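You operate a simulated robot arm through the tools that you are given. There is no shell and no other tool. Be economical: measure what you need, move in short steps, check, and stop when the job is done.

Carry out the task below with a simulated robot arm. There is one attempt and no reset: what you move stays moved.

JOB
Take the white cloth and put it on the packing table top beside the blue press. Then turn the twelfth tension dial to 800 g. Then put the broken block from the orange scrap tray on the second shelf from the bottom of the blue rack. Then take the pink roller from the steel top of the small winder and put it on the second shelf from the bottom of the grey rack. Do these in the order given.

It is judged by the outcome, as a careful person would: the job done as asked, and still so three seconds after it is handed in. It fails if anything else is knocked over, pushed out of place, dropped, spilled or broken. Flat cloth is picked up by pressing the open fingertips on it (5 to 10 N) and closing them slowly along it; thin cloth reads only 2 to 8 mm in the jaws.

ROBOT AND FRAMES
A 7-joint arm with a fingered hand on a trunk, on a base that drives. Base frame: it is fixed to the floor where the robot stands at the start and does not move with it; the origin is under the middle of the robot, x ahead of it, y to its left, z up; the surface under the hand at the start is at about z = 760. Units: mm, rad, N and s.
With the tool pointing down near the work surface it reaches from about 180 to 640 mm from the robot's upright axis, wherever it stands. Its first joint turns from -2.007 to 2.007 rad. Places, roughly: broken block (4x3x2 cm) [-3900, -100, 800]; packing table top beside the blue press (17x65 cm) [-3640, -480, 800]; pink roller (3x3x2 cm) [-3300, 3000, 1000]; second shelf of the blue rack [-5700, 1500, 500]; second shelf of the grey rack [-5200, 2300, 500]; twelfth tension dial [-1200, 2600, 1300]; white cloth (7x9x3 cm) [700, -300, 800]. Payload 3.1 kg.
The TCP is the grasp point between the finger pads, 22 mm short of the fingertips. In the tool frame z runs along the fingers and y along their closing line. The gripper opens to 112 mm. The gripper's body begins 60 mm behind the TCP. The gripper is a hand of 3 fingers: y runs from the thumb to the fingers, the wrist lies at [0, 0, -218] in the tool frame, and closing takes about 1.5 s.
Orientation is that of the tool frame in the base frame, as a unit quaternion [w, x, y, z]. With the fingers straight down and closing along the base's y, the tool's x points along the base's -x, its y along +y and its z along -z.

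CONTROLS
- The arm moves only by the tool play_rows. Its argument "plan" is one flat list of numbers, 6 for each row, row after row: the shift along the tool's x, y, z in units of 400 mm (1.0 is 400 mm), then the turn, a rotation vector about the tool's x, y, z in units of 60 degrees (1.0 is 60 degrees). In form: [dx, dy, dz, ax, ay, az, dx, dy, dz, ax, ay, az, ...]. A call has 1 to 20 rows; each row is the pose to reach, as a shift and turn from the pose commanded when the call began, along the tool's axes at that moment. "jaw" is the closure, from 0 (fully open) to 1 (shut), set as the call begins (left out, the last holds). A call with a number of a shift or a turn outside -1 to 1 is refused whole. A row lasts 0.2 s, in which the tool goes at most 50 mm and 0.15 rad; a call with a longer step from one row to the next is refused whole, and so is a gripper value outside its range. Where a pose cannot be reached the arm comes as near as it can. A force on the tool above 40 N (or 10 N above the force at the start of the call, whichever is more), or a blocked arm, ends the call early, and 0.2 s more pass. Each finger travels about 108 mm/s and halts on what it meets, pressing with about 34 N; the grip force reading is that of the motor and also rises with nothing between the fingers. The clock runs only during rows and for 0.2 s after the last one: add rows that repeat a pose to give the fingers time. The reply holds the time, the measured pose of the TCP, the force on the tool along the base axes, the opening and the grip force, in the units named above and with some noise, with the torque about the TCP (base axes, N m) and any sound that the robot's microphone picked up, and new pictures: "show" is both (left out), scene, wrist or none.
- Cameras (640 x 400 px; columns grow to the right, rows downward): "scene" is now at [16, 99.6, 1374.3]; the picture's right is [-0.58, -0.82, 0.00], its down [-0.36, 0.26, -0.90] and it looks along [0.73, -0.52, -0.44] (base axes); focal length 264 px, centre (320, 200). "wrist" rides on the gripper at [66, 3, -80] in the tool frame; the picture's right is [-0.05, 1.00, 0.00], its down [-0.77, -0.04, -0.64] and it looks along [-0.64, -0.03, 0.77] (tool axes); focal length 275 px, centre (320, 200). There is no depth. A picture from a camera that has moved, and an enlarged one, comes with that camera's place and axes in the base frame and with its lens.
- slide_trunk(by): slides the trunk up (or, below 0, down) by that many mm; the arm and the scene camera ride with it, the base frame stays. It gives what a move gives, with no picture.
- base_move(legs): drives the robot by 1 to 6 legs, each [ahead, left, turn to the left] in mm, mm and rad, along the robot's own axes; the way and the turn of a leg run together, so that a leg with both is an arc; at most 1500 mm and 3.142 rad a leg. The arm and the cameras ride along, it lands a little off, and it stops where it bumps. It gives what a move gives, and a new picture of the scene camera.
- set_fingers(finger1, finger2, thumb_bend): sets how far each is bent, from 0 (flat) to 1 (curled in); at 0.3 the hand is open as for a grip, at 0.7 the pads meet at the TCP. One left out holds its place. A second passes; each finger stops where it meets its share of the squeeze, and holds until it gets a number again. A gripper value or a shape takes the hand back. It gives what a move gives, with no picture; readings hold the bend of each and the force on the fingers (four entries, about 0 where the hand has none), thumb and palm.
- hand_shape(shape): the hand has 3 fingers and takes this shape, open, in about a second: jaw (thumb against the fingers, like two jaws); tri (thumb and two fingers); tip (a fingertip pinch); poke (one finger out to press); point (the index stretched); flat (the hand flat); cup (the hand cupped); fist (a fist). The gripper value then closes the fingers along that shape, each until it touches; the sizes above hold for jaw. It gives what a move gives, with no picture.
- head_to(pan, tilt): turns the head with the scene camera to pan (to the left, within 2.705 rad either way) and tilt (down, from -0.506 to 1.204), counted from straight ahead of the robot. It gives what a move gives, and a new picture of the scene camera.
- enlarge(camera, box): a new picture of the part [left, top, right, bottom] of that camera's present view, enlarged. The clock stands still meanwhile.
- hand_in(): hands the job in; it is judged then, once.

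Go step by step. Nothing tells you exact positions but the pictures and the camera data: compare them with the known pose of the tool, close in by small moves and look again before you grip or let go. The budget is 165 turns and 260 pictures, counting those below and the enlarged ones. Unless the task says otherwise, let go and move clear before handing in, and close with one line.

The tools are called after ">>>" as name(argument=value, ...) on one line, values as JSON. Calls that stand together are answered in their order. play_rows: Moves the arm, as the interface text tells. Its arguments: {"type":"object","properties":{"plan":{"type":"array","items":{"type":"number"}},"jaw":{"type":"number"},"show":{"type":"string","enum":["both","scene","wrist","none"]}},"required":["plan"]} The other tools are called the same way: slide_trunk (by) slides the trunk up or down; hand_shape (shape) gives the hand a shape; set_fingers (finger1, finger2, thumb_bend) moves the fingers one by one; base_move (legs) drives the base; head_to (pan, tilt) turns the head that bears the scene camera; enlarge (camera, box) takes an enlarged picture of a part of a camera's view; hand_in () hands the job in.

At the start:

```text
time_s: 0.0
tcp_pos: [413.5, -288.9, 981.2]
orientation: [0.0, 0.0, 1.0, -0.001]
force: [0.3, -0.3, 0.7]
torque: [-0.01, 0.02, 0.03]
finger_gap: 112.0
grasp_force: 0.0
shape: jaw
bend: [0.3, 0.3, 0.3]
finger forces: [0.1, 0.0, 0.0, 0.0, 0.0, 0.1]
trunk travel left (down, up): [-475.0, 515.0]
robot x, y, heading: [-0.3, 1.5, 0.001]
head pan, tilt: [-0.618, 0.459]
```

scene: 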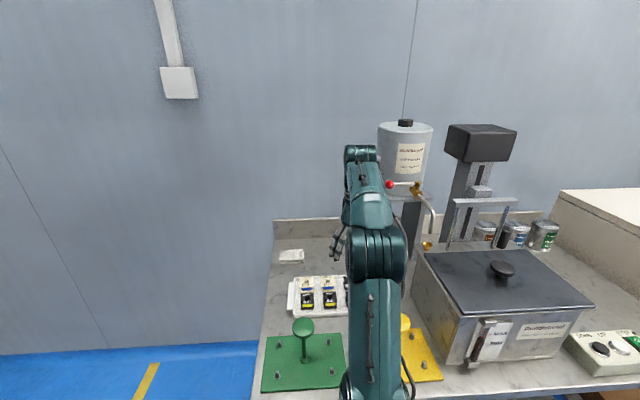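
wrist: 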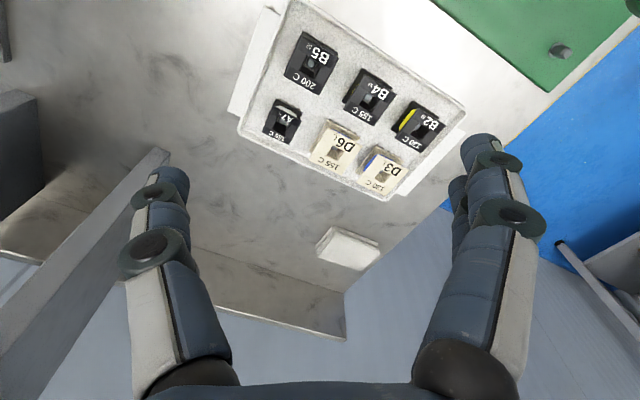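

The white folded cloth lies near the far-left corner of the table, at about [690, -258, 770], beyond tool-down reach from here. I'll look around to plan the drive.

>>> head_to(pan=0.5, tilt=0.5)

>>> head_to(pan=2.0, tilt=0.3)

>>> head_to(pan=2.7, tilt=0.3)

>>> head_to(pan=-2.4, tilt=0.3)

>>> head_to(pan=-0.3, tilt=0.9)

```text
time_s: 1.3
tcp_pos: [413.3, -289.2, 982.1]
orientation: [0.0, 0.0, 1.0, 0.0]
force: [-0.5, -0.3, -0.5]
torque: [0.03, 0.04, 0.0]
finger_gap: 112.0
grasp_force: 0.1
shape: jaw
bend: [0.3, 0.3, 0.3]
finger forces: [0.0, 0.0, 0.0, 0.0, 0.0, 0.0]
trunk travel left (down, up): [-475.0, 515.0]
robot x, y, heading: [5.7, -1.3, 0.002]
head pan, tilt: [0.499, 0.499]
camera scene: at [21.1, 196.2, 1370.6], right [0.48, -0.88, 0.0], down [-0.42, -0.23, -0.88], along [0.77, 0.42, -0.48], focal length 264 px, centre (320, 200)
```

scene: 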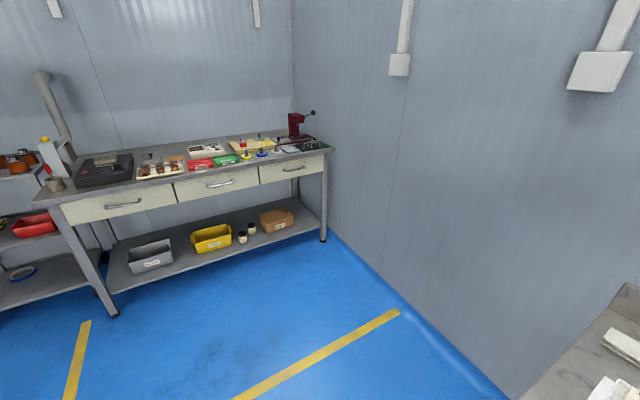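

```text
time_s: 2.9
tcp_pos: [414.2, -289.1, 981.4]
orientation: [0.0, 0.0, 1.0, 0.001]
force: [-1.1, -0.8, -0.2]
torque: [-0.02, 0.03, 0.0]
finger_gap: 112.1
grasp_force: 0.0
shape: jaw
bend: [0.3, 0.3, 0.3]
finger forces: [0.0, 0.0, 0.0, 0.1, 0.0, 0.1]
trunk travel left (down, up): [-475.0, 515.0]
robot x, y, heading: [3.6, 2.5, 0.003]
head pan, tilt: [2.0, 0.3]
camera scene: at [-97.6, 237.7, 1389.0], right [0.91, 0.42, 0.0], down [0.12, -0.27, -0.96], along [-0.4, 0.87, -0.3], focal length 264 px, centre (320, 200)
```

scene: 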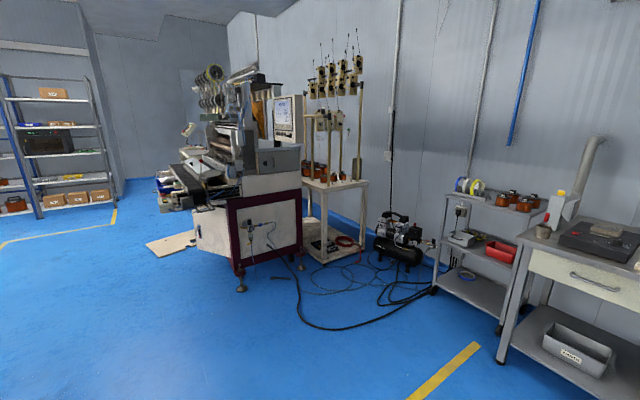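

```text
time_s: 4.0
tcp_pos: [413.4, -288.9, 981.0]
orientation: [0.0, 0.0, 1.0, 0.0]
force: [0.2, 0.6, -0.2]
torque: [0.03, 0.02, 0.02]
finger_gap: 111.9
grasp_force: 0.1
shape: jaw
bend: [0.3, 0.3, 0.3]
finger forces: [0.1, 0.0, 0.0, 0.0, 0.1, 0.0]
trunk travel left (down, up): [-475.0, 515.0]
robot x, y, heading: [-2.1, 1.8, -0.004]
head pan, tilt: [2.7, 0.3]
camera scene: at [-143.2, 192.7, 1389.0], right [0.43, 0.9, 0.0], down [0.27, -0.13, -0.96], along [-0.86, 0.41, -0.3], focal length 264 px, centre (320, 200)
```

scene: 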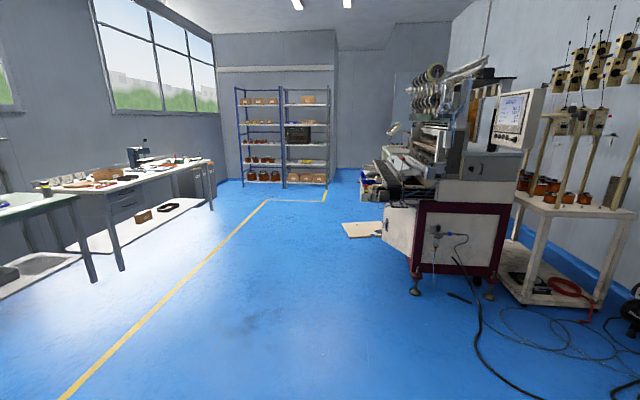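

```text
time_s: 8.0
tcp_pos: [414.6, -289.9, 981.4]
orientation: [0.0, 0.0, 1.0, 0.001]
force: [-0.9, -0.1, -0.2]
torque: [0.01, 0.0, 0.04]
finger_gap: 111.9
grasp_force: 0.1
shape: jaw
bend: [0.3, 0.3, 0.3]
finger forces: [0.0, 0.0, 0.0, 0.1, 0.0, 0.0]
trunk travel left (down, up): [-475.0, 515.0]
robot x, y, heading: [1.4, -2.3, 0.001]
head pan, tilt: [-2.4, 0.3]
camera scene: at [-127.6, 89.6, 1389.0], right [-0.68, 0.74, 0.0], down [0.22, 0.2, -0.96], along [-0.7, -0.65, -0.3], focal length 264 px, centre (320, 200)
```

scene: 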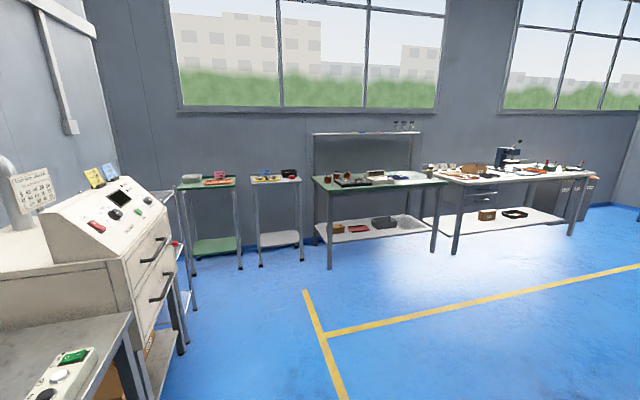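

```text
time_s: 10.0
tcp_pos: [413.5, -289.0, 982.2]
orientation: [0.001, 0.0, 1.0, 0.0]
force: [-0.4, 0.2, 1.1]
torque: [-0.01, 0.0, 0.03]
finger_gap: 111.6
grasp_force: 0.0
shape: jaw
bend: [0.3, 0.3, 0.3]
finger forces: [0.0, 0.1, 0.0, 0.0, 0.0, 0.0]
trunk travel left (down, up): [-475.0, 515.0]
robot x, y, heading: [0.7, -2.3, 0.001]
head pan, tilt: [-0.3, 0.901]
camera scene: at [13.3, 130.4, 1336.8], right [-0.3, -0.96, 0.0], down [-0.75, 0.23, -0.62], along [0.59, -0.18, -0.78], focal length 264 px, centre (320, 200)
```

scene: 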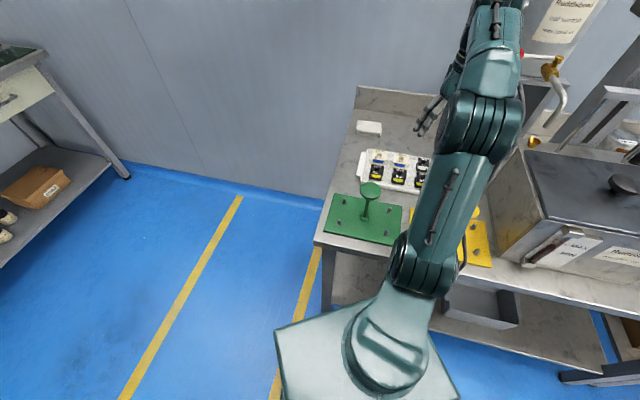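

The table sits at about 30° to the robot, and its left end is open floor. I'll bring the arm to the middle, then drive around to the table's left end, facing the cloth.

>>> play_rows(plan=[0, 0.1, -0.03, 0, 0, 0, 0, 0.2, -0.06, 0, 0, 0, 0, 0.3, -0.09, 0, 0, 0, 0, 0.4, -0.12, 0, 0, 0, 0, 0.5, -0.15, 0, 0, 0, 0, 0.6, -0.15, 0, 0, 0, 0, 0.72, -0.15, 0, 0, 0], show="none")

>>> base_move(legs=[[0, 620, 0], [640, -345, 0], [0, 0, -1.48]])

```text
time_s: 11.6
tcp_pos: [413.1, -0.8, 1041.2]
orientation: [0.0, 0.0, 1.0, -0.001]
force: [0.5, 0.1, -0.4]
torque: [-0.01, 0.02, 0.02]
finger_gap: 112.1
grasp_force: 0.0
shape: jaw
bend: [0.3, 0.3, 0.3]
finger forces: [0.0, 0.0, 0.1, 0.1, 0.0, 0.1]
trunk travel left (down, up): [-475.0, 515.0]
robot x, y, heading: [-1.5, 1.9, 0.001]
head pan, tilt: [-0.3, 0.901]
```

```text
time_s: 22.3
tcp_pos: [678.0, -137.4, 1042.1]
orientation: [0.0, 0.674, 0.739, 0.0]
force: [0.3, 0.5, 0.1]
torque: [0.01, -0.01, -0.05]
finger_gap: 111.9
grasp_force: 0.0
shape: jaw
bend: [0.3, 0.3, 0.3]
finger forces: [0.0, 0.0, 0.0, 0.0, 0.0, 0.0]
trunk travel left (down, up): [-475.0, 515.0]
robot x, y, heading: [641.3, 273.6, -1.48]
head pan, tilt: [-0.3, 0.901]
camera scene: at [774.9, 272.9, 1336.8], right [-0.98, 0.21, 0.0], down [0.16, 0.77, -0.62], along [-0.13, -0.61, -0.78], focal length 264 px, centre (320, 200)
```

scene: 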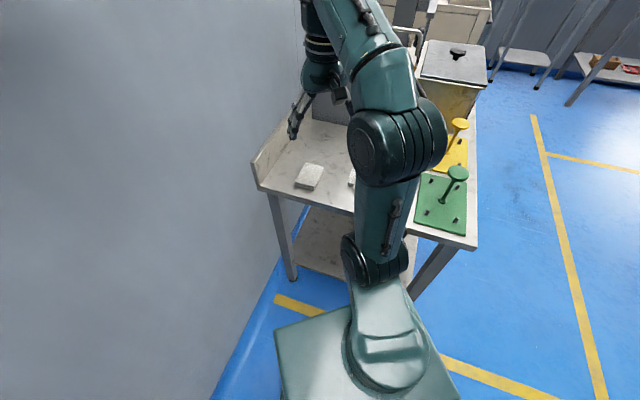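

The robot is at the table's left end, and the cloth works out at about [695, -257]. Next I'll lower and approach, then look with the wrist camera.

>>> play_rows(plan=[-0.03, 0, 0.1, 0, 0, 0, -0.06, 0, 0.2, 0, 0, 0, -0.1, 0, 0.3, 0, 0, 0, -0.1, 0.01, 0.38, 0, 0, 0], show="wrist")

```text
time_s: 23.3
tcp_pos: [685.8, -178.0, 889.9]
orientation: [0.0, 0.675, 0.738, -0.001]
force: [-0.2, -0.3, -0.4]
torque: [0.01, 0.03, -0.02]
finger_gap: 111.9
grasp_force: 0.1
shape: jaw
bend: [0.3, 0.3, 0.3]
finger forces: [0.0, 0.0, 0.0, 0.1, 0.1, 0.1]
trunk travel left (down, up): [-475.0, 515.0]
robot x, y, heading: [643.0, 272.1, -1.48]
head pan, tilt: [-0.3, 0.901]
camera wrist: at [682.8, -110.7, 970.1], right [1.0, 0.04, 0.0], down [0.03, -0.77, 0.64], along [0.03, -0.64, -0.77], focal length 275 px, centre (320, 200)
```

wrist: 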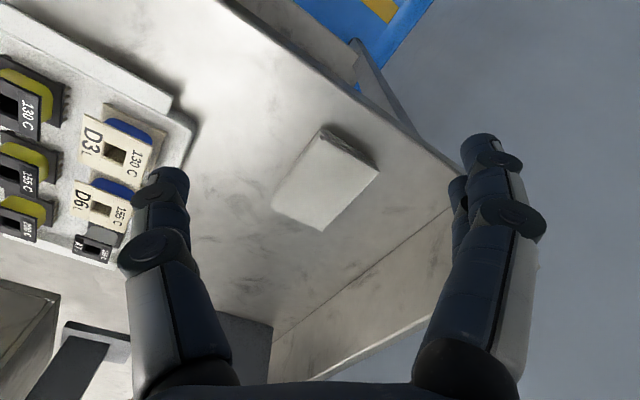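

The cloth is about 65x90 mm, lying aligned with the table, with its centre near [693, -260]. I'll enlarge the view to judge how thick it is.

>>> enlarge(camera="wrist", box=[240, 100, 420, 250])

```text
2.67 times, centred on (330, 175) of wrist
camera zoom: at [682.8, -110.7, 970.1], right [1.0, 0.04, 0.0], down [0.03, -0.77, 0.64], along [0.03, -0.64, -0.77], focal length 734 px, centre (293, 267)
```

zoom: 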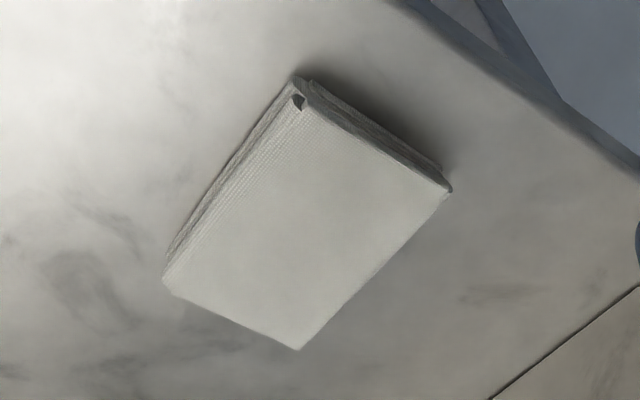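

It is a folded pad about 20–25 mm thick, so I can grip it by its sides. I'll move over it and turn about 40° so the fingers close across its short side.

>>> play_rows(plan=[-0.04, 0, 0, 0, 0, 0.12, -0.08, 0, 0.01, 0, 0, 0.24, -0.12, 0, 0.02, 0, 0, 0.36, -0.16, 0, 0.04, 0, 0, 0.48, -0.206, 0, 0.08, 0, 0, 0.6, -0.206, 0, 0.1, 0, 0, 0.667, -0.206, 0, 0.1, 0, 0, 0.667], show="wrist")

```text
time_s: 24.9
tcp_pos: [693.2, -259.8, 849.6]
orientation: [0.0, 0.886, 0.463, 0.0]
force: [-0.4, 0.7, -0.3]
torque: [0.03, 0.03, 0.02]
finger_gap: 111.7
grasp_force: 0.1
shape: jaw
bend: [0.3, 0.3, 0.3]
finger forces: [0.1, 0.0, 0.0, 0.0, 0.0, 0.0]
trunk travel left (down, up): [-475.0, 515.0]
robot x, y, heading: [639.9, 271.7, -1.484]
head pan, tilt: [-0.3, 0.901]
camera wrist: at [733.4, -205.9, 929.3], right [0.79, -0.61, 0.0], down [-0.47, -0.61, 0.64], along [-0.39, -0.5, -0.77], focal length 275 px, centre (320, 200)
```

wrist: 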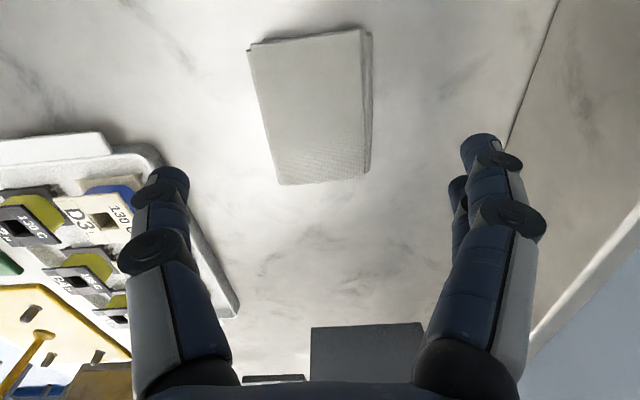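

The cloth centre refines to about [692, -255], angled near -29°. The finger paths are clear of the tray, so I'll correct the angle and descend.

>>> play_rows(plan=[0.005, -0.009, 0.03, 0, 0, -0.083, 0.009, -0.009, 0.07, 0, 0, -0.083, 0.009, -0.009, 0.1, 0, 0, -0.083, 0.009, -0.009, 0.13, 0, 0, -0.083, 0.009, -0.009, 0.148, 0, 0, -0.083], show="both")

```text
time_s: 26.1
tcp_pos: [693.2, -253.4, 791.5]
orientation: [0.0, 0.865, 0.501, 0.0]
force: [-0.2, 0.5, 0.0]
torque: [0.03, 0.01, 0.0]
finger_gap: 111.7
grasp_force: 0.1
shape: jaw
bend: [0.3, 0.3, 0.3]
finger forces: [0.0, 0.0, 0.1, 0.1, 0.0, 0.0]
trunk travel left (down, up): [-475.0, 515.0]
robot x, y, heading: [644.6, 273.5, -1.478]
head pan, tilt: [-0.3, 0.901]
camera scene: at [775.0, 272.9, 1336.8], right [-0.98, 0.21, 0.0], down [0.16, 0.77, -0.62], along [-0.13, -0.61, -0.78], focal length 264 px, centre (320, 200)
camera wrist: at [728.2, -197.0, 870.7], right [0.84, -0.54, 0.0], down [-0.41, -0.65, 0.64], along [-0.34, -0.54, -0.77], focal length 275 px, centre (320, 200)
```

scene: 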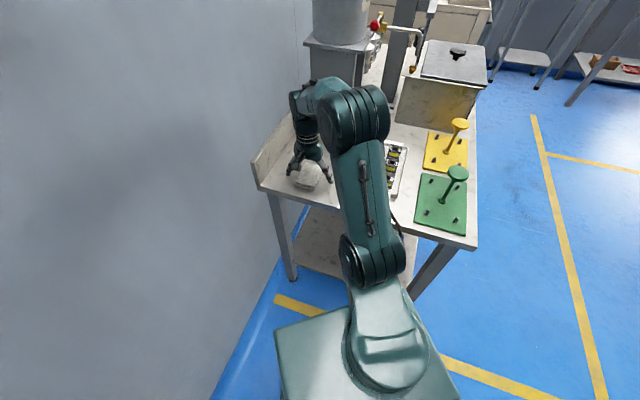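
wrist: 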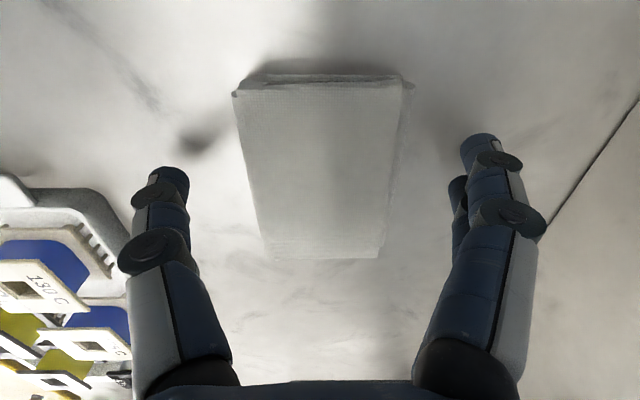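

The alignment looks good. I'll lower about 5 mm more and close.

>>> play_rows(plan=[0, 0, 0.006, 0, 0, 0, 0, 0, 0.013, 0, 0, 0], show="none")

>>> play_rows(plan=[0, 0, 0, 0, 0, 0, 0, 0, 0, 0, 0, 0, 0, 0, 0, 0, 0, 0, 0, 0, 0, 0, 0, 0, 0, 0, 0, 0, 0, 0, 0, 0, 0, 0, 0, 0, 0, 0, 0, 0, 0, 0], jaw=0.6, show="wrist")

```text
time_s: 26.7
tcp_pos: [692.0, -254.6, 785.8]
orientation: [0.0, 0.865, 0.501, 0.0]
force: [0.3, -0.7, 0.5]
torque: [-0.02, -0.01, -0.02]
finger_gap: 112.1
grasp_force: 0.1
shape: jaw
bend: [0.3, 0.3, 0.3]
finger forces: [0.0, 0.0, 0.0, 0.1, 0.0, 0.1]
trunk travel left (down, up): [-475.0, 515.0]
robot x, y, heading: [646.0, 272.7, -1.479]
head pan, tilt: [-0.3, 0.901]
```

```text
time_s: 28.3
tcp_pos: [693.3, -254.7, 785.5]
orientation: [-0.001, 0.865, 0.501, 0.0]
force: [0.4, -0.4, -0.1]
torque: [0.0, 0.0, -0.01]
finger_gap: 55.3
grasp_force: 33.8
shape: jaw
bend: [0.73, 0.73, 0.7]
finger forces: [15.2, 15.6, 0.1, 0.0, 30.9, 0.0]
trunk travel left (down, up): [-475.0, 515.0]
robot x, y, heading: [638.4, 276.9, -1.481]
head pan, tilt: [-0.3, 0.901]
camera wrist: at [728.4, -197.2, 865.6], right [0.84, -0.54, 0.0], down [-0.41, -0.65, 0.64], along [-0.34, -0.54, -0.77], focal length 275 px, centre (320, 200)
```

wrist: 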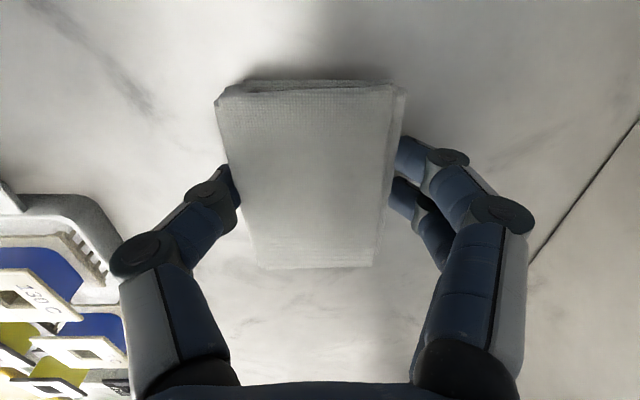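

The cloth is held at a 55 mm gap. I'll set the jaw to keep squeezing and lift.

>>> play_rows(plan=[0, 0, -0.03, 0, 0, 0, 0, 0, -0.08, 0, 0, 0, 0, 0, -0.16, 0, 0, 0, 0, 0, -0.26, 0, 0, 0, 0, 0, -0.36, 0, 0, 0, 0, 0, -0.46, 0, 0, 0], show="both")

```text
time_s: 29.7
tcp_pos: [693.8, -254.2, 970.4]
orientation: [-0.002, 0.865, 0.501, 0.0]
force: [0.1, 0.5, -0.1]
torque: [0.01, 0.04, -0.03]
finger_gap: 55.3
grasp_force: 34.3
shape: jaw
bend: [0.73, 0.73, 0.7]
finger forces: [15.4, 15.6, 0.0, 0.1, 30.9, 0.0]
trunk travel left (down, up): [-475.0, 515.0]
robot x, y, heading: [643.3, 270.8, -1.476]
head pan, tilt: [-0.3, 0.901]
camera scene: at [775.1, 272.7, 1336.7], right [-0.98, 0.21, 0.0], down [0.16, 0.77, -0.62], along [-0.13, -0.61, -0.78], focal length 264 px, centre (320, 200)
camera wrist: at [728.1, -197.1, 1049.9], right [0.84, -0.54, 0.0], down [-0.41, -0.65, 0.64], along [-0.34, -0.54, -0.77], focal length 275 px, centre (320, 200)
```

scene: 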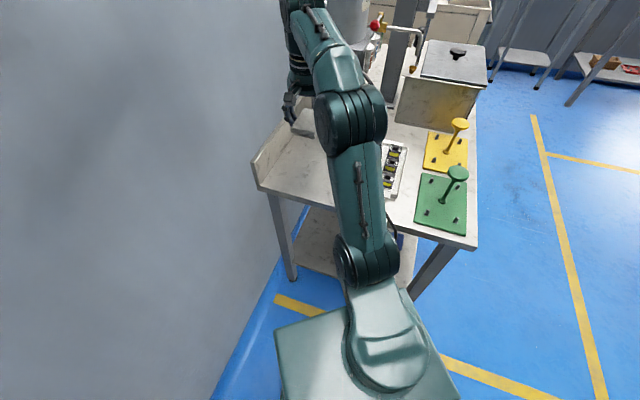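
wrist: 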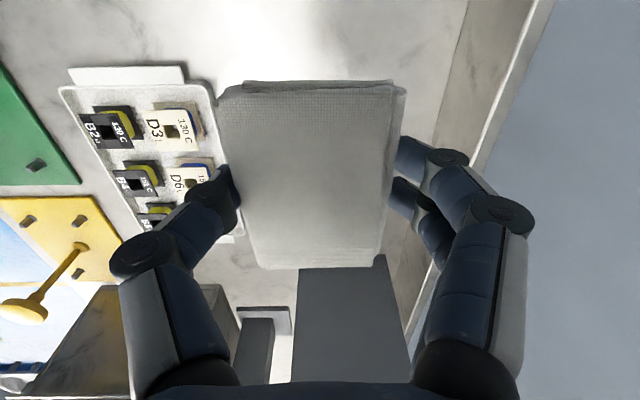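

The cloth is lifted. I'll retract the arm and square the hand, then drive: back off the table end, turn towards the window wall, and cross to the packing table.

>>> play_rows(plan=[0.05, -0.035, 0, 0, 0, -0.1, 0.1, -0.07, 0, 0, 0, -0.2, 0.15, -0.105, 0, 0, 0, -0.3, 0.2, -0.14, 0, 0, 0, -0.4, 0.25, -0.175, 0, 0, 0, -0.5, 0.305, -0.215, 0, 0, 0, -0.583], show="none")

>>> base_move(legs=[[-204, 144, 0], [0, 0, -0.614], [0, -520, 0], [702, -938, 0], [702, -938, 0], [702, -938, 0]])

>>> head_to(pan=0.0, tilt=0.5)

```text
time_s: 31.1
tcp_pos: [678.6, -105.9, 970.6]
orientation: [-0.001, 0.674, 0.739, -0.001]
force: [-0.6, 0.2, 0.2]
torque: [0.0, 0.01, 0.02]
finger_gap: 55.0
grasp_force: 33.8
shape: jaw
bend: [0.73, 0.73, 0.7]
finger forces: [15.3, 15.6, 0.1, 0.1, 30.9, 0.0]
trunk travel left (down, up): [-475.0, 515.0]
robot x, y, heading: [642.7, 276.2, -1.478]
head pan, tilt: [-0.3, 0.901]
```

```text
time_s: 53.9
tcp_pos: [-3370.4, 44.5, 970.0]
orientation: [0.001, 0.869, 0.495, 0.0]
force: [0.2, 0.2, 0.1]
torque: [0.02, -0.05, -0.02]
finger_gap: 55.0
grasp_force: 34.3
shape: jaw
bend: [0.73, 0.73, 0.7]
finger forces: [15.4, 15.7, 0.0, 0.0, 30.9, 0.0]
trunk travel left (down, up): [-475.0, 515.0]
robot x, y, heading: [-3177.3, 368.0, -2.103]
head pan, tilt: [-0.3, 0.901]
camera scene: at [-3071.3, 295.8, 1336.8], right [-0.67, 0.74, 0.0], down [0.58, 0.53, -0.62], along [-0.46, -0.42, -0.78], focal length 264 px, centre (320, 200)
```

scene: 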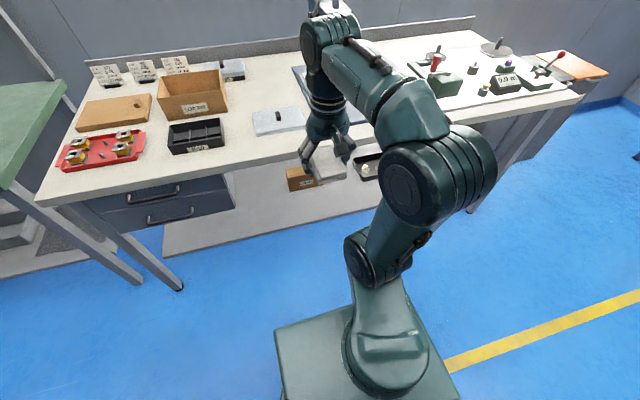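

```text
time_s: 54.8
tcp_pos: [-3370.9, 43.5, 969.2]
orientation: [0.0, 0.87, 0.494, -0.001]
force: [1.4, -0.1, -1.0]
torque: [0.01, -0.01, 0.01]
finger_gap: 54.9
grasp_force: 34.4
shape: jaw
bend: [0.73, 0.73, 0.7]
finger forces: [15.3, 15.6, 0.1, 0.0, 30.9, 0.1]
trunk travel left (down, up): [-475.0, 515.0]
robot x, y, heading: [-3176.9, 371.4, -2.105]
head pan, tilt: [0.0, 0.499]
camera scene: at [-3061.5, 268.2, 1370.5], right [-0.86, 0.51, 0.0], down [0.24, 0.41, -0.88], along [-0.45, -0.75, -0.48], focal length 264 px, centre (320, 200)
```

scene: 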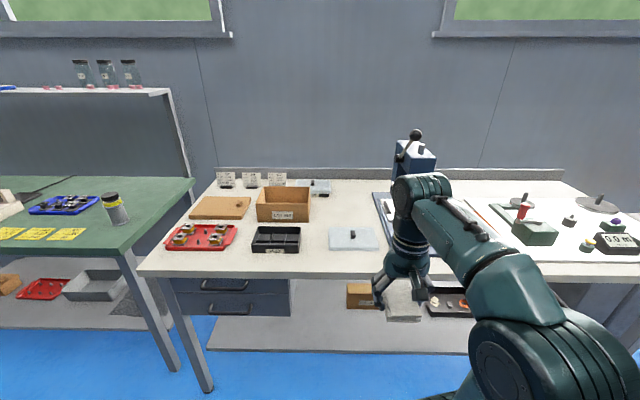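

I'm in front of the packing table, and the free strip beside the blue press projects near pixel (348, 213). I'll enlarge to see what's there.

>>> enlarge(camera="scene", box=[240, 130, 480, 290])

>>> enlarge(camera="wrist", box=[0, 0, 640, 400])

```text
2.50 times, centred on (360, 210) of scene
camera zoom: at [-3061.5, 268.2, 1370.5], right [-0.86, 0.51, 0.0], down [0.24, 0.41, -0.88], along [-0.45, -0.75, -0.48], focal length 660 px, centre (220, 175)
```

zoom: 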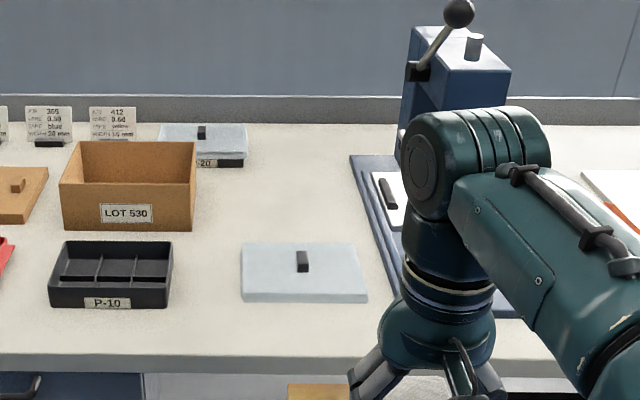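

```text
1.00 times, centred on (320, 200) of wrist (not enlarged: the box is as wide or as high as the picture)
camera zoom: at [-3334.5, 100.8, 1049.6], right [0.84, -0.55, 0.0], down [-0.42, -0.64, 0.64], along [-0.35, -0.53, -0.77], focal length 275 px, centre (320, 200)
```

zoom: 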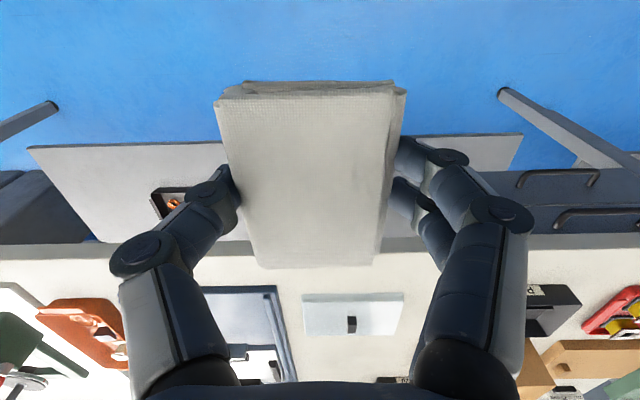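

The free area behind the pale lid and left of the press mat is about 300 mm wide. I'll aim to set the cloth at about [-3668, -500], driving closer first.

>>> base_move(legs=[[385, 15, 0]])

```text
time_s: 57.2
tcp_pos: [-3551.4, -296.4, 970.2]
orientation: [0.0, 0.867, 0.498, 0.0]
force: [0.1, -0.7, -0.1]
torque: [0.05, 0.0, 0.01]
finger_gap: 55.4
grasp_force: 34.3
shape: jaw
bend: [0.73, 0.73, 0.7]
finger forces: [15.3, 15.5, 0.0, 0.1, 30.9, 0.0]
trunk travel left (down, up): [-475.0, 515.0]
robot x, y, heading: [-3366.0, 32.2, -2.101]
head pan, tilt: [0.0, 0.499]
camera scene: at [-3243.6, -71.1, 1370.6], right [-0.86, 0.5, 0.0], down [0.24, 0.41, -0.88], along [-0.44, -0.76, -0.48], focal length 264 px, centre (320, 200)
```

scene: 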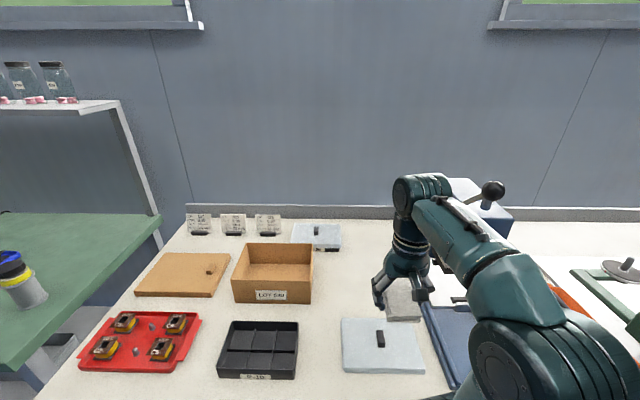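

I have a clear view of the spot, near [-3640, -488]. I'll extend over it and lower partway.

>>> play_rows(plan=[-0.1, 0.01, 0, 0, 0, 0, -0.2, 0.02, 0, 0, 0, 0, -0.3, 0.03, 0, 0, 0, 0, -0.4, 0.04, 0, 0, 0, 0, -0.5, 0.05, 0, 0, 0, 0, -0.527, 0.05, 0.1, 0, 0, 0, -0.527, 0.05, 0.2, 0, 0, 0, -0.527, 0.05, 0.3, 0, 0, 0, -0.527, 0.05, 0.36, 0, 0, 0], show="both")

```text
time_s: 59.2
tcp_pos: [-3640.2, -488.0, 824.5]
orientation: [0.001, 0.868, 0.497, -0.001]
force: [-0.5, -0.8, 0.7]
torque: [0.0, -0.02, 0.01]
finger_gap: 55.2
grasp_force: 33.9
shape: jaw
bend: [0.73, 0.73, 0.7]
finger forces: [15.3, 15.6, 0.0, 0.0, 30.9, 0.0]
out of reach, approached as far as the arm can: row 5
trunk travel left (down, up): [-475.0, 515.0]
robot x, y, heading: [-3365.2, 30.5, -2.095]
head pan, tilt: [0.0, 0.499]
camera scene: at [-3243.3, -70.7, 1370.6], right [-0.86, 0.5, 0.0], down [0.24, 0.41, -0.88], along [-0.44, -0.76, -0.48], focal length 264 px, centre (320, 200)
camera wrist: at [-3604.7, -431.5, 904.8], right [0.84, -0.54, 0.0], down [-0.42, -0.65, 0.64], along [-0.35, -0.53, -0.77], focal length 275 px, centre (320, 200)
```

scene: 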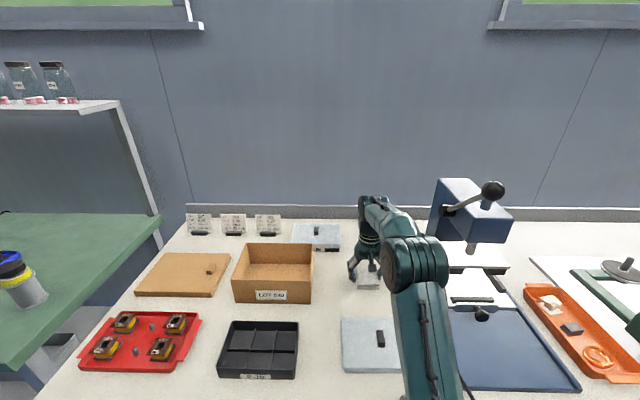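
wrist: 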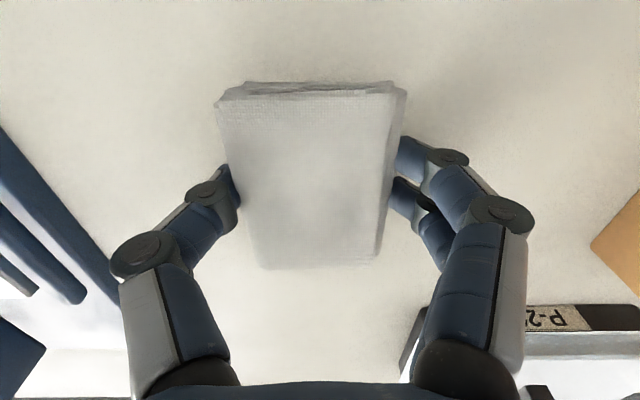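

The cloth hangs above the clear spot, and I can also see the orange tray on the right. I'll lower slowly until it touches.

>>> play_rows(plan=[0, 0, 0.03, 0, 0, 0, 0, 0, 0.06, 0, 0, 0, 0, 0, 0.075, 0, 0, 0, 0, 0, 0.088, 0, 0, 0], show="wrist")

```text
time_s: 59.6
tcp_pos: [-3639.7, -488.2, 822.4]
orientation: [0.007, 0.867, 0.498, -0.011]
force: [1.2, 3.8, 27.8]
torque: [0.13, 0.06, -0.01]
finger_gap: 54.7
grasp_force: 33.7
shape: jaw
bend: [0.74, 0.74, 0.71]
finger forces: [17.6, 18.2, 0.1, 0.1, 36.4, 0.1]
trunk travel left (down, up): [-475.0, 515.0]
robot x, y, heading: [-3360.5, 31.7, -2.104]
head pan, tilt: [0.0, 0.499]
stopped in row 2: the force on the tool passed its limit at 51 N (the readings are from after the stop); the commanded pose is now the measured one
camera wrist: at [-3603.7, -429.9, 900.6], right [0.84, -0.54, 0.0], down [-0.41, -0.63, 0.66], along [-0.36, -0.55, -0.76], focal length 275 px, centre (320, 200)
```

wrist: 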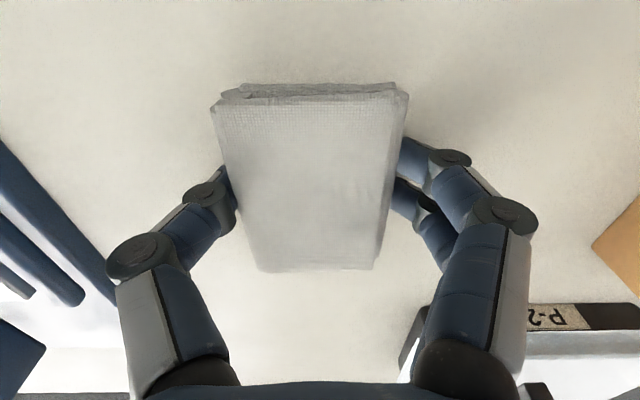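

It touched at TCP z of about 820, so this table top is near z=797. I'll ease up 2 mm and open.

>>> play_rows(plan=[0, 0, -0.005, 0, 0, 0, 0, 0, -0.005, 0, 0, 0], show="none")

>>> play_rows(plan=[0, 0, 0, 0, 0, 0, 0, 0, 0, 0, 0, 0, 0, 0, 0, 0, 0, 0, 0, 0, 0, 0, 0, 0, 0, 0, 0, 0, 0, 0, 0, 0, 0, 0, 0, 0], jaw=0, show="wrist")

```text
time_s: 60.2
tcp_pos: [-3639.7, -487.9, 822.7]
orientation: [0.007, 0.867, 0.498, -0.009]
force: [1.7, 3.4, 27.2]
torque: [0.12, 0.02, -0.01]
finger_gap: 54.8
grasp_force: 34.0
shape: jaw
bend: [0.74, 0.74, 0.71]
finger forces: [17.7, 18.4, 0.0, 0.1, 36.2, 0.0]
trunk travel left (down, up): [-475.0, 515.0]
robot x, y, heading: [-3361.2, 35.7, -2.098]
head pan, tilt: [0.0, 0.499]
```

```text
time_s: 60.7
tcp_pos: [-3641.6, -491.3, 820.0]
orientation: [0.006, 0.867, 0.497, -0.009]
force: [0.2, 3.7, 7.5]
torque: [-0.09, -0.38, 0.2]
finger_gap: 111.7
grasp_force: 0.2
shape: jaw
bend: [0.3, 0.3, 0.3]
finger forces: [4.6, 2.4, 0.1, 0.1, 0.5, 0.0]
trunk travel left (down, up): [-475.0, 515.0]
robot x, y, heading: [-3358.2, 33.4, -2.101]
head pan, tilt: [0.0, 0.499]
stopped in row 2: the force on the tool passed its limit at 43 N (the readings are from after the stop); the commanded pose is now the measured one
camera wrist: at [-3605.3, -433.2, 898.5], right [0.84, -0.55, 0.0], down [-0.41, -0.64, 0.65], along [-0.35, -0.55, -0.76], focal length 275 px, centre (320, 200)
```

wrist: 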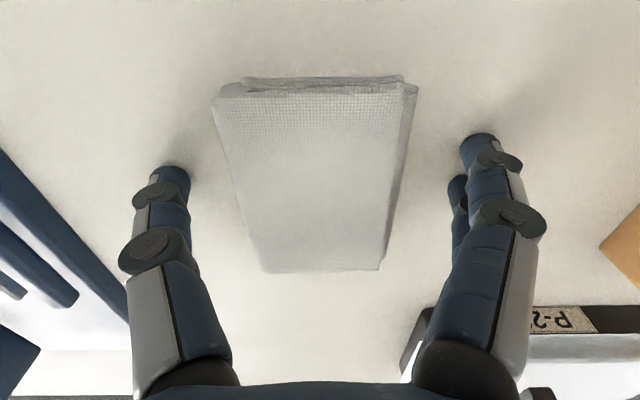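

The cloth is flat on the table and released. I'll lift straight up and then retract.

>>> play_rows(plan=[0, 0, -0.05, 0, 0, 0, 0, 0, -0.15, 0, 0, 0, 0, 0, -0.25, 0, 0, 0, 0, 0, -0.35, 0, 0, 0, 0, 0, -0.45, 0, 0, 0, 0.1, -0.02, -0.48, 0, 0, 0, 0.2, -0.03, -0.48, 0, 0, 0, 0.3, -0.03, -0.48, 0, 0, 0, 0.4, -0.04, -0.48, 0, 0, 0, 0.5, -0.05, -0.48, 0, 0, 0], show="scene")

```text
time_s: 62.9
tcp_pos: [-3556.1, -304.2, 1009.1]
orientation: [0.006, 0.868, 0.497, -0.009]
force: [0.4, 0.1, -0.1]
torque: [-0.01, 0.0, 0.02]
finger_gap: 111.8
grasp_force: 0.0
shape: jaw
bend: [0.3, 0.3, 0.3]
finger forces: [0.0, 0.0, 0.0, 0.1, 0.1, 0.0]
out of reach, approached as far as the arm can: row 4, 5, 6
trunk travel left (down, up): [-475.0, 515.0]
robot x, y, heading: [-3360.9, 33.7, -2.101]
head pan, tilt: [0.0, 0.499]
camera scene: at [-3243.1, -69.8, 1370.7], right [-0.86, 0.51, 0.0], down [0.24, 0.41, -0.88], along [-0.44, -0.76, -0.48], focal length 264 px, centre (320, 200)
```

scene: 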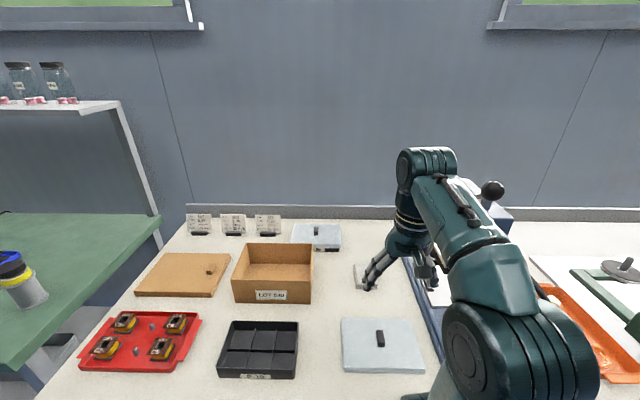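

The cloth is on the table. Next is the twelfth tension dial, so I'll drive to the tensioner stand by the wall and look at it.

>>> base_move(legs=[[-500, 0, 0], [-700, 1228, 0], [-1000, 400, 0], [0, 0, -1.564], [0, -900, 0]])

>>> head_to(pan=0.0, tilt=0.1)

```text
time_s: 85.8
tcp_pos: [-743.8, 2085.7, 1009.5]
orientation: [-0.002, 0.968, -0.251, -0.011]
force: [-0.1, 0.2, -0.3]
torque: [0.01, 0.0, 0.01]
finger_gap: 112.1
grasp_force: 0.0
shape: jaw
bend: [0.3, 0.3, 0.3]
finger forces: [0.0, 0.1, 0.1, 0.0, 0.1, 0.0]
trunk travel left (down, up): [-475.0, 515.0]
robot x, y, heading: [-400.0, 1898.3, 2.636]
head pan, tilt: [0.0, 0.499]
camera scene: at [-501.0, 1778.1, 1370.7], right [0.49, 0.87, 0.0], down [0.42, -0.23, -0.88], along [-0.77, 0.43, -0.48], focal length 264 px, centre (320, 200)
```

scene: 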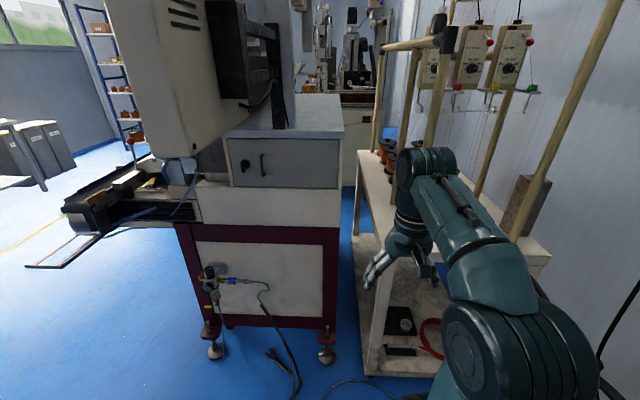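

```text
time_s: 86.7
tcp_pos: [-744.1, 2085.8, 1008.1]
orientation: [-0.002, 0.968, -0.252, -0.01]
force: [0.3, 0.3, 0.3]
torque: [0.01, 0.0, -0.02]
finger_gap: 111.9
grasp_force: 0.0
shape: jaw
bend: [0.3, 0.3, 0.3]
finger forces: [0.0, 0.0, 0.0, 0.0, 0.1, 0.0]
trunk travel left (down, up): [-475.0, 515.0]
robot x, y, heading: [-405.6, 1894.2, 2.633]
head pan, tilt: [0.0, 0.099]
camera scene: at [-502.1, 1778.4, 1407.6], right [0.49, 0.87, 0.0], down [0.09, -0.05, -0.99], along [-0.87, 0.48, -0.1], focal length 264 px, centre (320, 200)
```

scene: 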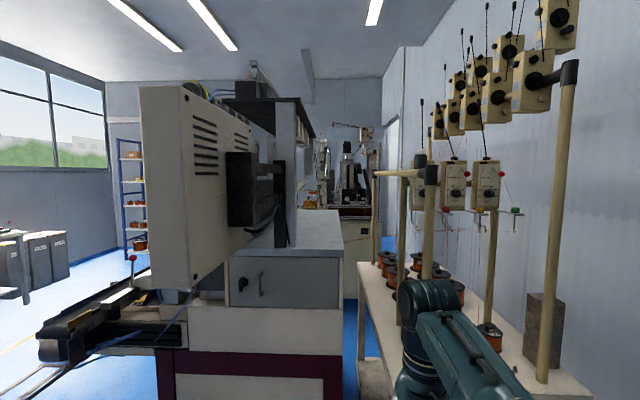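

I see the tensioner stand: an upper pair of rows and a lower row of three. I'll enlarge to read the dial labels.

>>> enlarge(camera="scene", box=[400, 130, 540, 220])

>>> enlarge(camera="scene", box=[420, 0, 600, 140])

```text
4.44 times, centred on (470, 175) of scene
camera zoom: at [-502.1, 1778.4, 1407.6], right [0.49, 0.87, 0.0], down [0.09, -0.05, -0.99], along [-0.87, 0.48, -0.1], focal length 1174 px, centre (-347, 311)
```

zoom: 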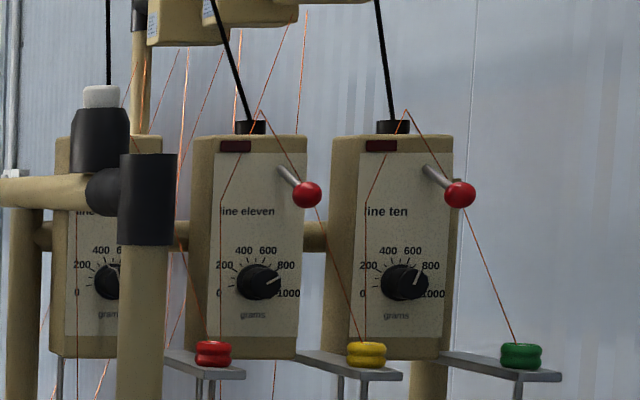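

```text
2.86 times, centred on (510, 70) of scene
camera zoom: at [-502.1, 1778.4, 1407.6], right [0.49, 0.87, 0.0], down [0.09, -0.05, -0.99], along [-0.87, 0.48, -0.1], focal length 755 px, centre (-223, 571)
```

zoom: 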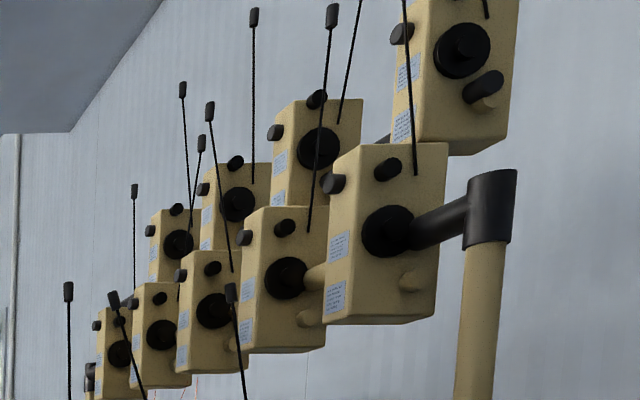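

The lower row reads line ten, eleven and, at the left, twelve partly behind a post, all facing me. I'll shift right to look at line twelve straight on.

>>> base_move(legs=[[100, -230, -0.015]])

>>> enlarge(camera="scene", box=[260, 110, 460, 240])

```text
time_s: 88.5
tcp_pos: [-715.3, 2339.7, 1007.2]
orientation: [-0.002, 0.966, -0.259, -0.012]
force: [0.1, 0.7, -0.1]
torque: [-0.03, 0.02, -0.01]
finger_gap: 111.9
grasp_force: 0.0
shape: jaw
bend: [0.3, 0.3, 0.3]
finger forces: [0.0, 0.0, 0.0, 0.0, 0.0, 0.0]
trunk travel left (down, up): [-475.0, 515.0]
robot x, y, heading: [-373.8, 2147.4, 2.62]
head pan, tilt: [0.0, 0.099]
camera scene: at [-477.1, 2030.5, 1407.8], right [0.5, 0.87, 0.0], down [0.09, -0.05, -0.99], along [-0.86, 0.5, -0.1], focal length 264 px, centre (320, 200)
```

scene: 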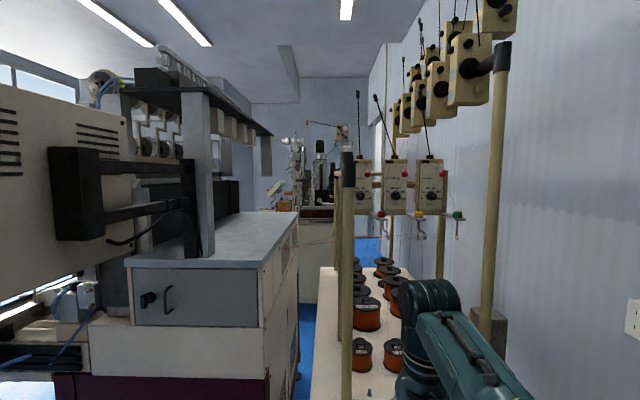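

```text
3.08 times, centred on (360, 175) of scene
camera zoom: at [-477.1, 2030.5, 1407.8], right [0.5, 0.87, 0.0], down [0.09, -0.05, -0.99], along [-0.86, 0.5, -0.1], focal length 813 px, centre (197, 277)
```

zoom: 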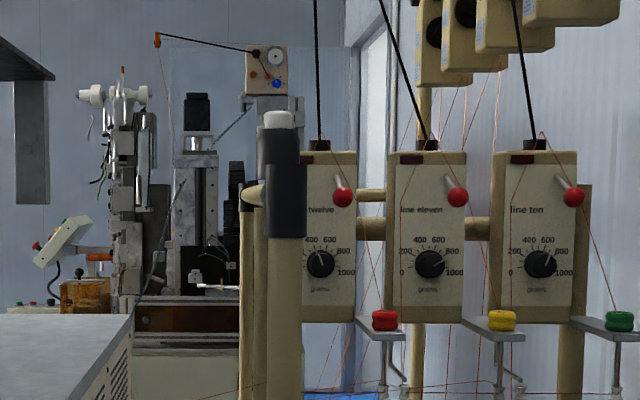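

From two views I place the twelfth dial's knob near [-1179, 2597, 1332], facing +n, with a post to the front left, a red ball above and a wheel to the lower right. I'll raise the trunk and pitch the hand forward to grip the knob straight on.

>>> slide_trunk(by=320)

>>> play_rows(plan=[-0.05, 0, 0, 0, -0.125, 0, -0.1, 0, 0, 0, -0.25, 0, -0.15, 0, 0, 0, -0.375, 0, -0.2, 0, 0, 0, -0.5, 0, -0.25, 0, 0, 0, -0.625, 0, -0.3, 0, 0, 0, -0.75, 0], show="none")

>>> play_rows(plan=[0, 0, 0, 0, -0.125, 0, 0, 0, 0, 0, -0.25, 0, 0, 0, 0, 0, -0.375, 0, 0, 0, 0, 0, -0.5, 0, 0, 0, 0, 0, -0.625, 0, 0, 0, 0, 0, -0.75, 0], show="both")

```text
time_s: 91.7
tcp_pos: [-714.9, 2338.2, 1329.3]
orientation: [-0.002, 0.966, -0.258, -0.011]
force: [-0.8, -0.2, 0.6]
torque: [0.03, 0.0, 0.0]
finger_gap: 112.0
grasp_force: 0.1
shape: jaw
bend: [0.3, 0.3, 0.3]
finger forces: [0.0, 0.1, 0.0, 0.0, 0.0, 0.1]
trunk travel left (down, up): [-795.0, 195.0]
robot x, y, heading: [-372.2, 2148.6, 2.618]
head pan, tilt: [0.0, 0.099]
```

```text
time_s: 93.0
tcp_pos: [-819.1, 2399.4, 1331.5]
orientation: [-0.102, 0.887, -0.238, -0.381]
force: [-0.6, 0.7, 0.3]
torque: [-0.03, -0.01, 0.0]
finger_gap: 111.7
grasp_force: 0.0
shape: jaw
bend: [0.3, 0.3, 0.3]
finger forces: [0.1, 0.0, 0.1, 0.0, 0.0, 0.0]
trunk travel left (down, up): [-795.0, 195.0]
robot x, y, heading: [-372.6, 2145.1, 2.62]
head pan, tilt: [0.0, 0.099]
```

```text
time_s: 94.5
tcp_pos: [-818.4, 2398.6, 1331.0]
orientation: [0.184, -0.675, 0.18, 0.691]
force: [-0.3, 0.4, -0.5]
torque: [0.0, 0.0, 0.01]
finger_gap: 112.0
grasp_force: 0.0
shape: jaw
bend: [0.3, 0.3, 0.3]
finger forces: [0.0, 0.0, 0.0, 0.0, 0.1, 0.0]
trunk travel left (down, up): [-795.0, 195.0]
robot x, y, heading: [-371.2, 2148.5, 2.622]
head pan, tilt: [0.0, 0.099]
camera scene: at [-477.9, 2029.7, 1727.7], right [0.5, 0.87, 0.0], down [0.09, -0.05, -0.99], along [-0.86, 0.5, -0.1], focal length 264 px, centre (320, 200)
camera wrist: at [-752.6, 2358.5, 1262.2], right [-0.5, -0.87, 0.05], down [0.58, -0.29, 0.76], along [-0.64, 0.4, 0.65], focal length 275 px, centre (320, 200)
```

scene: 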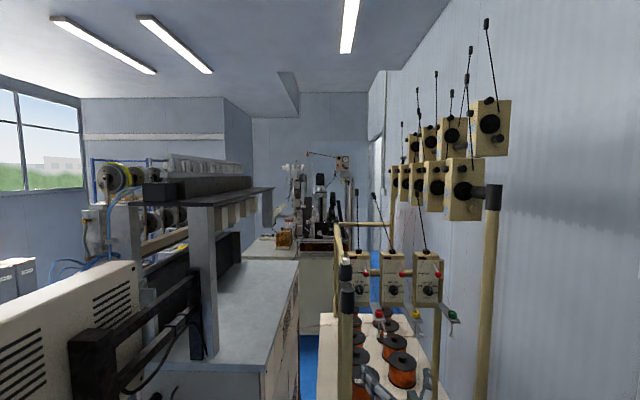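
wrist: 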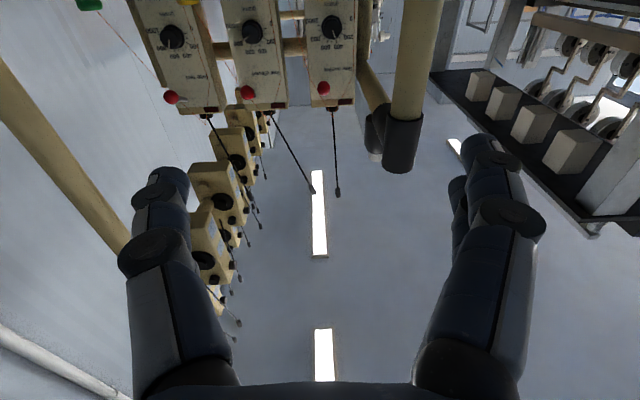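

The hand now points forward and the wrist camera sees the dials upside down. I'll enlarge line twelve's face in both cameras.

>>> enlarge(camera="wrist", box=[300, 0, 365, 60])

>>> enlarge(camera="scene", box=[340, 240, 450, 330])

```text
6.67 times, centred on (332, 30) of wrist
camera zoom: at [-752.6, 2358.5, 1262.2], right [-0.5, -0.87, 0.05], down [0.58, -0.29, 0.76], along [-0.64, 0.4, 0.65], focal length 1835 px, centre (237, 1333)
```

zoom: 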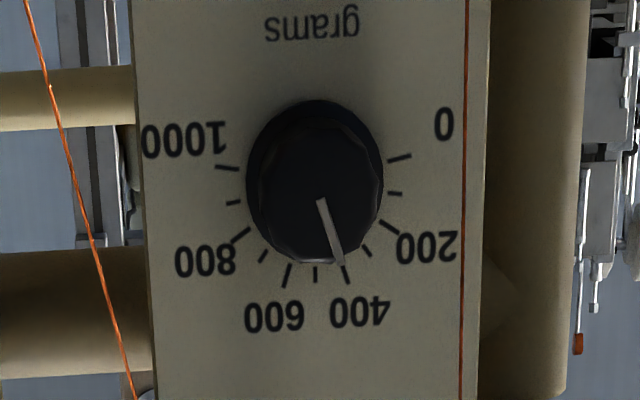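

```text
4.44 times, centred on (395, 285) of scene
camera zoom: at [-477.9, 2029.7, 1727.7], right [0.5, 0.87, 0.0], down [0.09, -0.05, -0.99], along [-0.86, 0.5, -0.1], focal length 1174 px, centre (-13, -178)
```

zoom: 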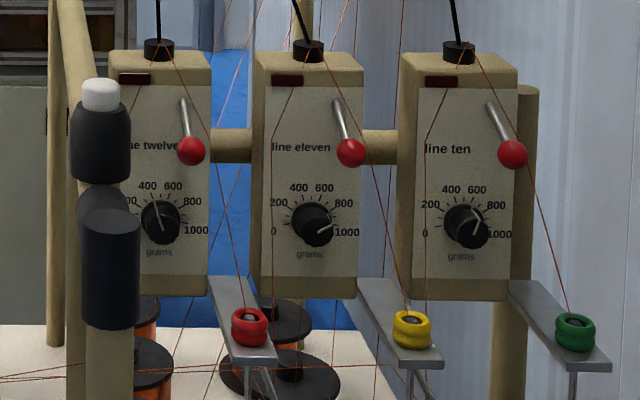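

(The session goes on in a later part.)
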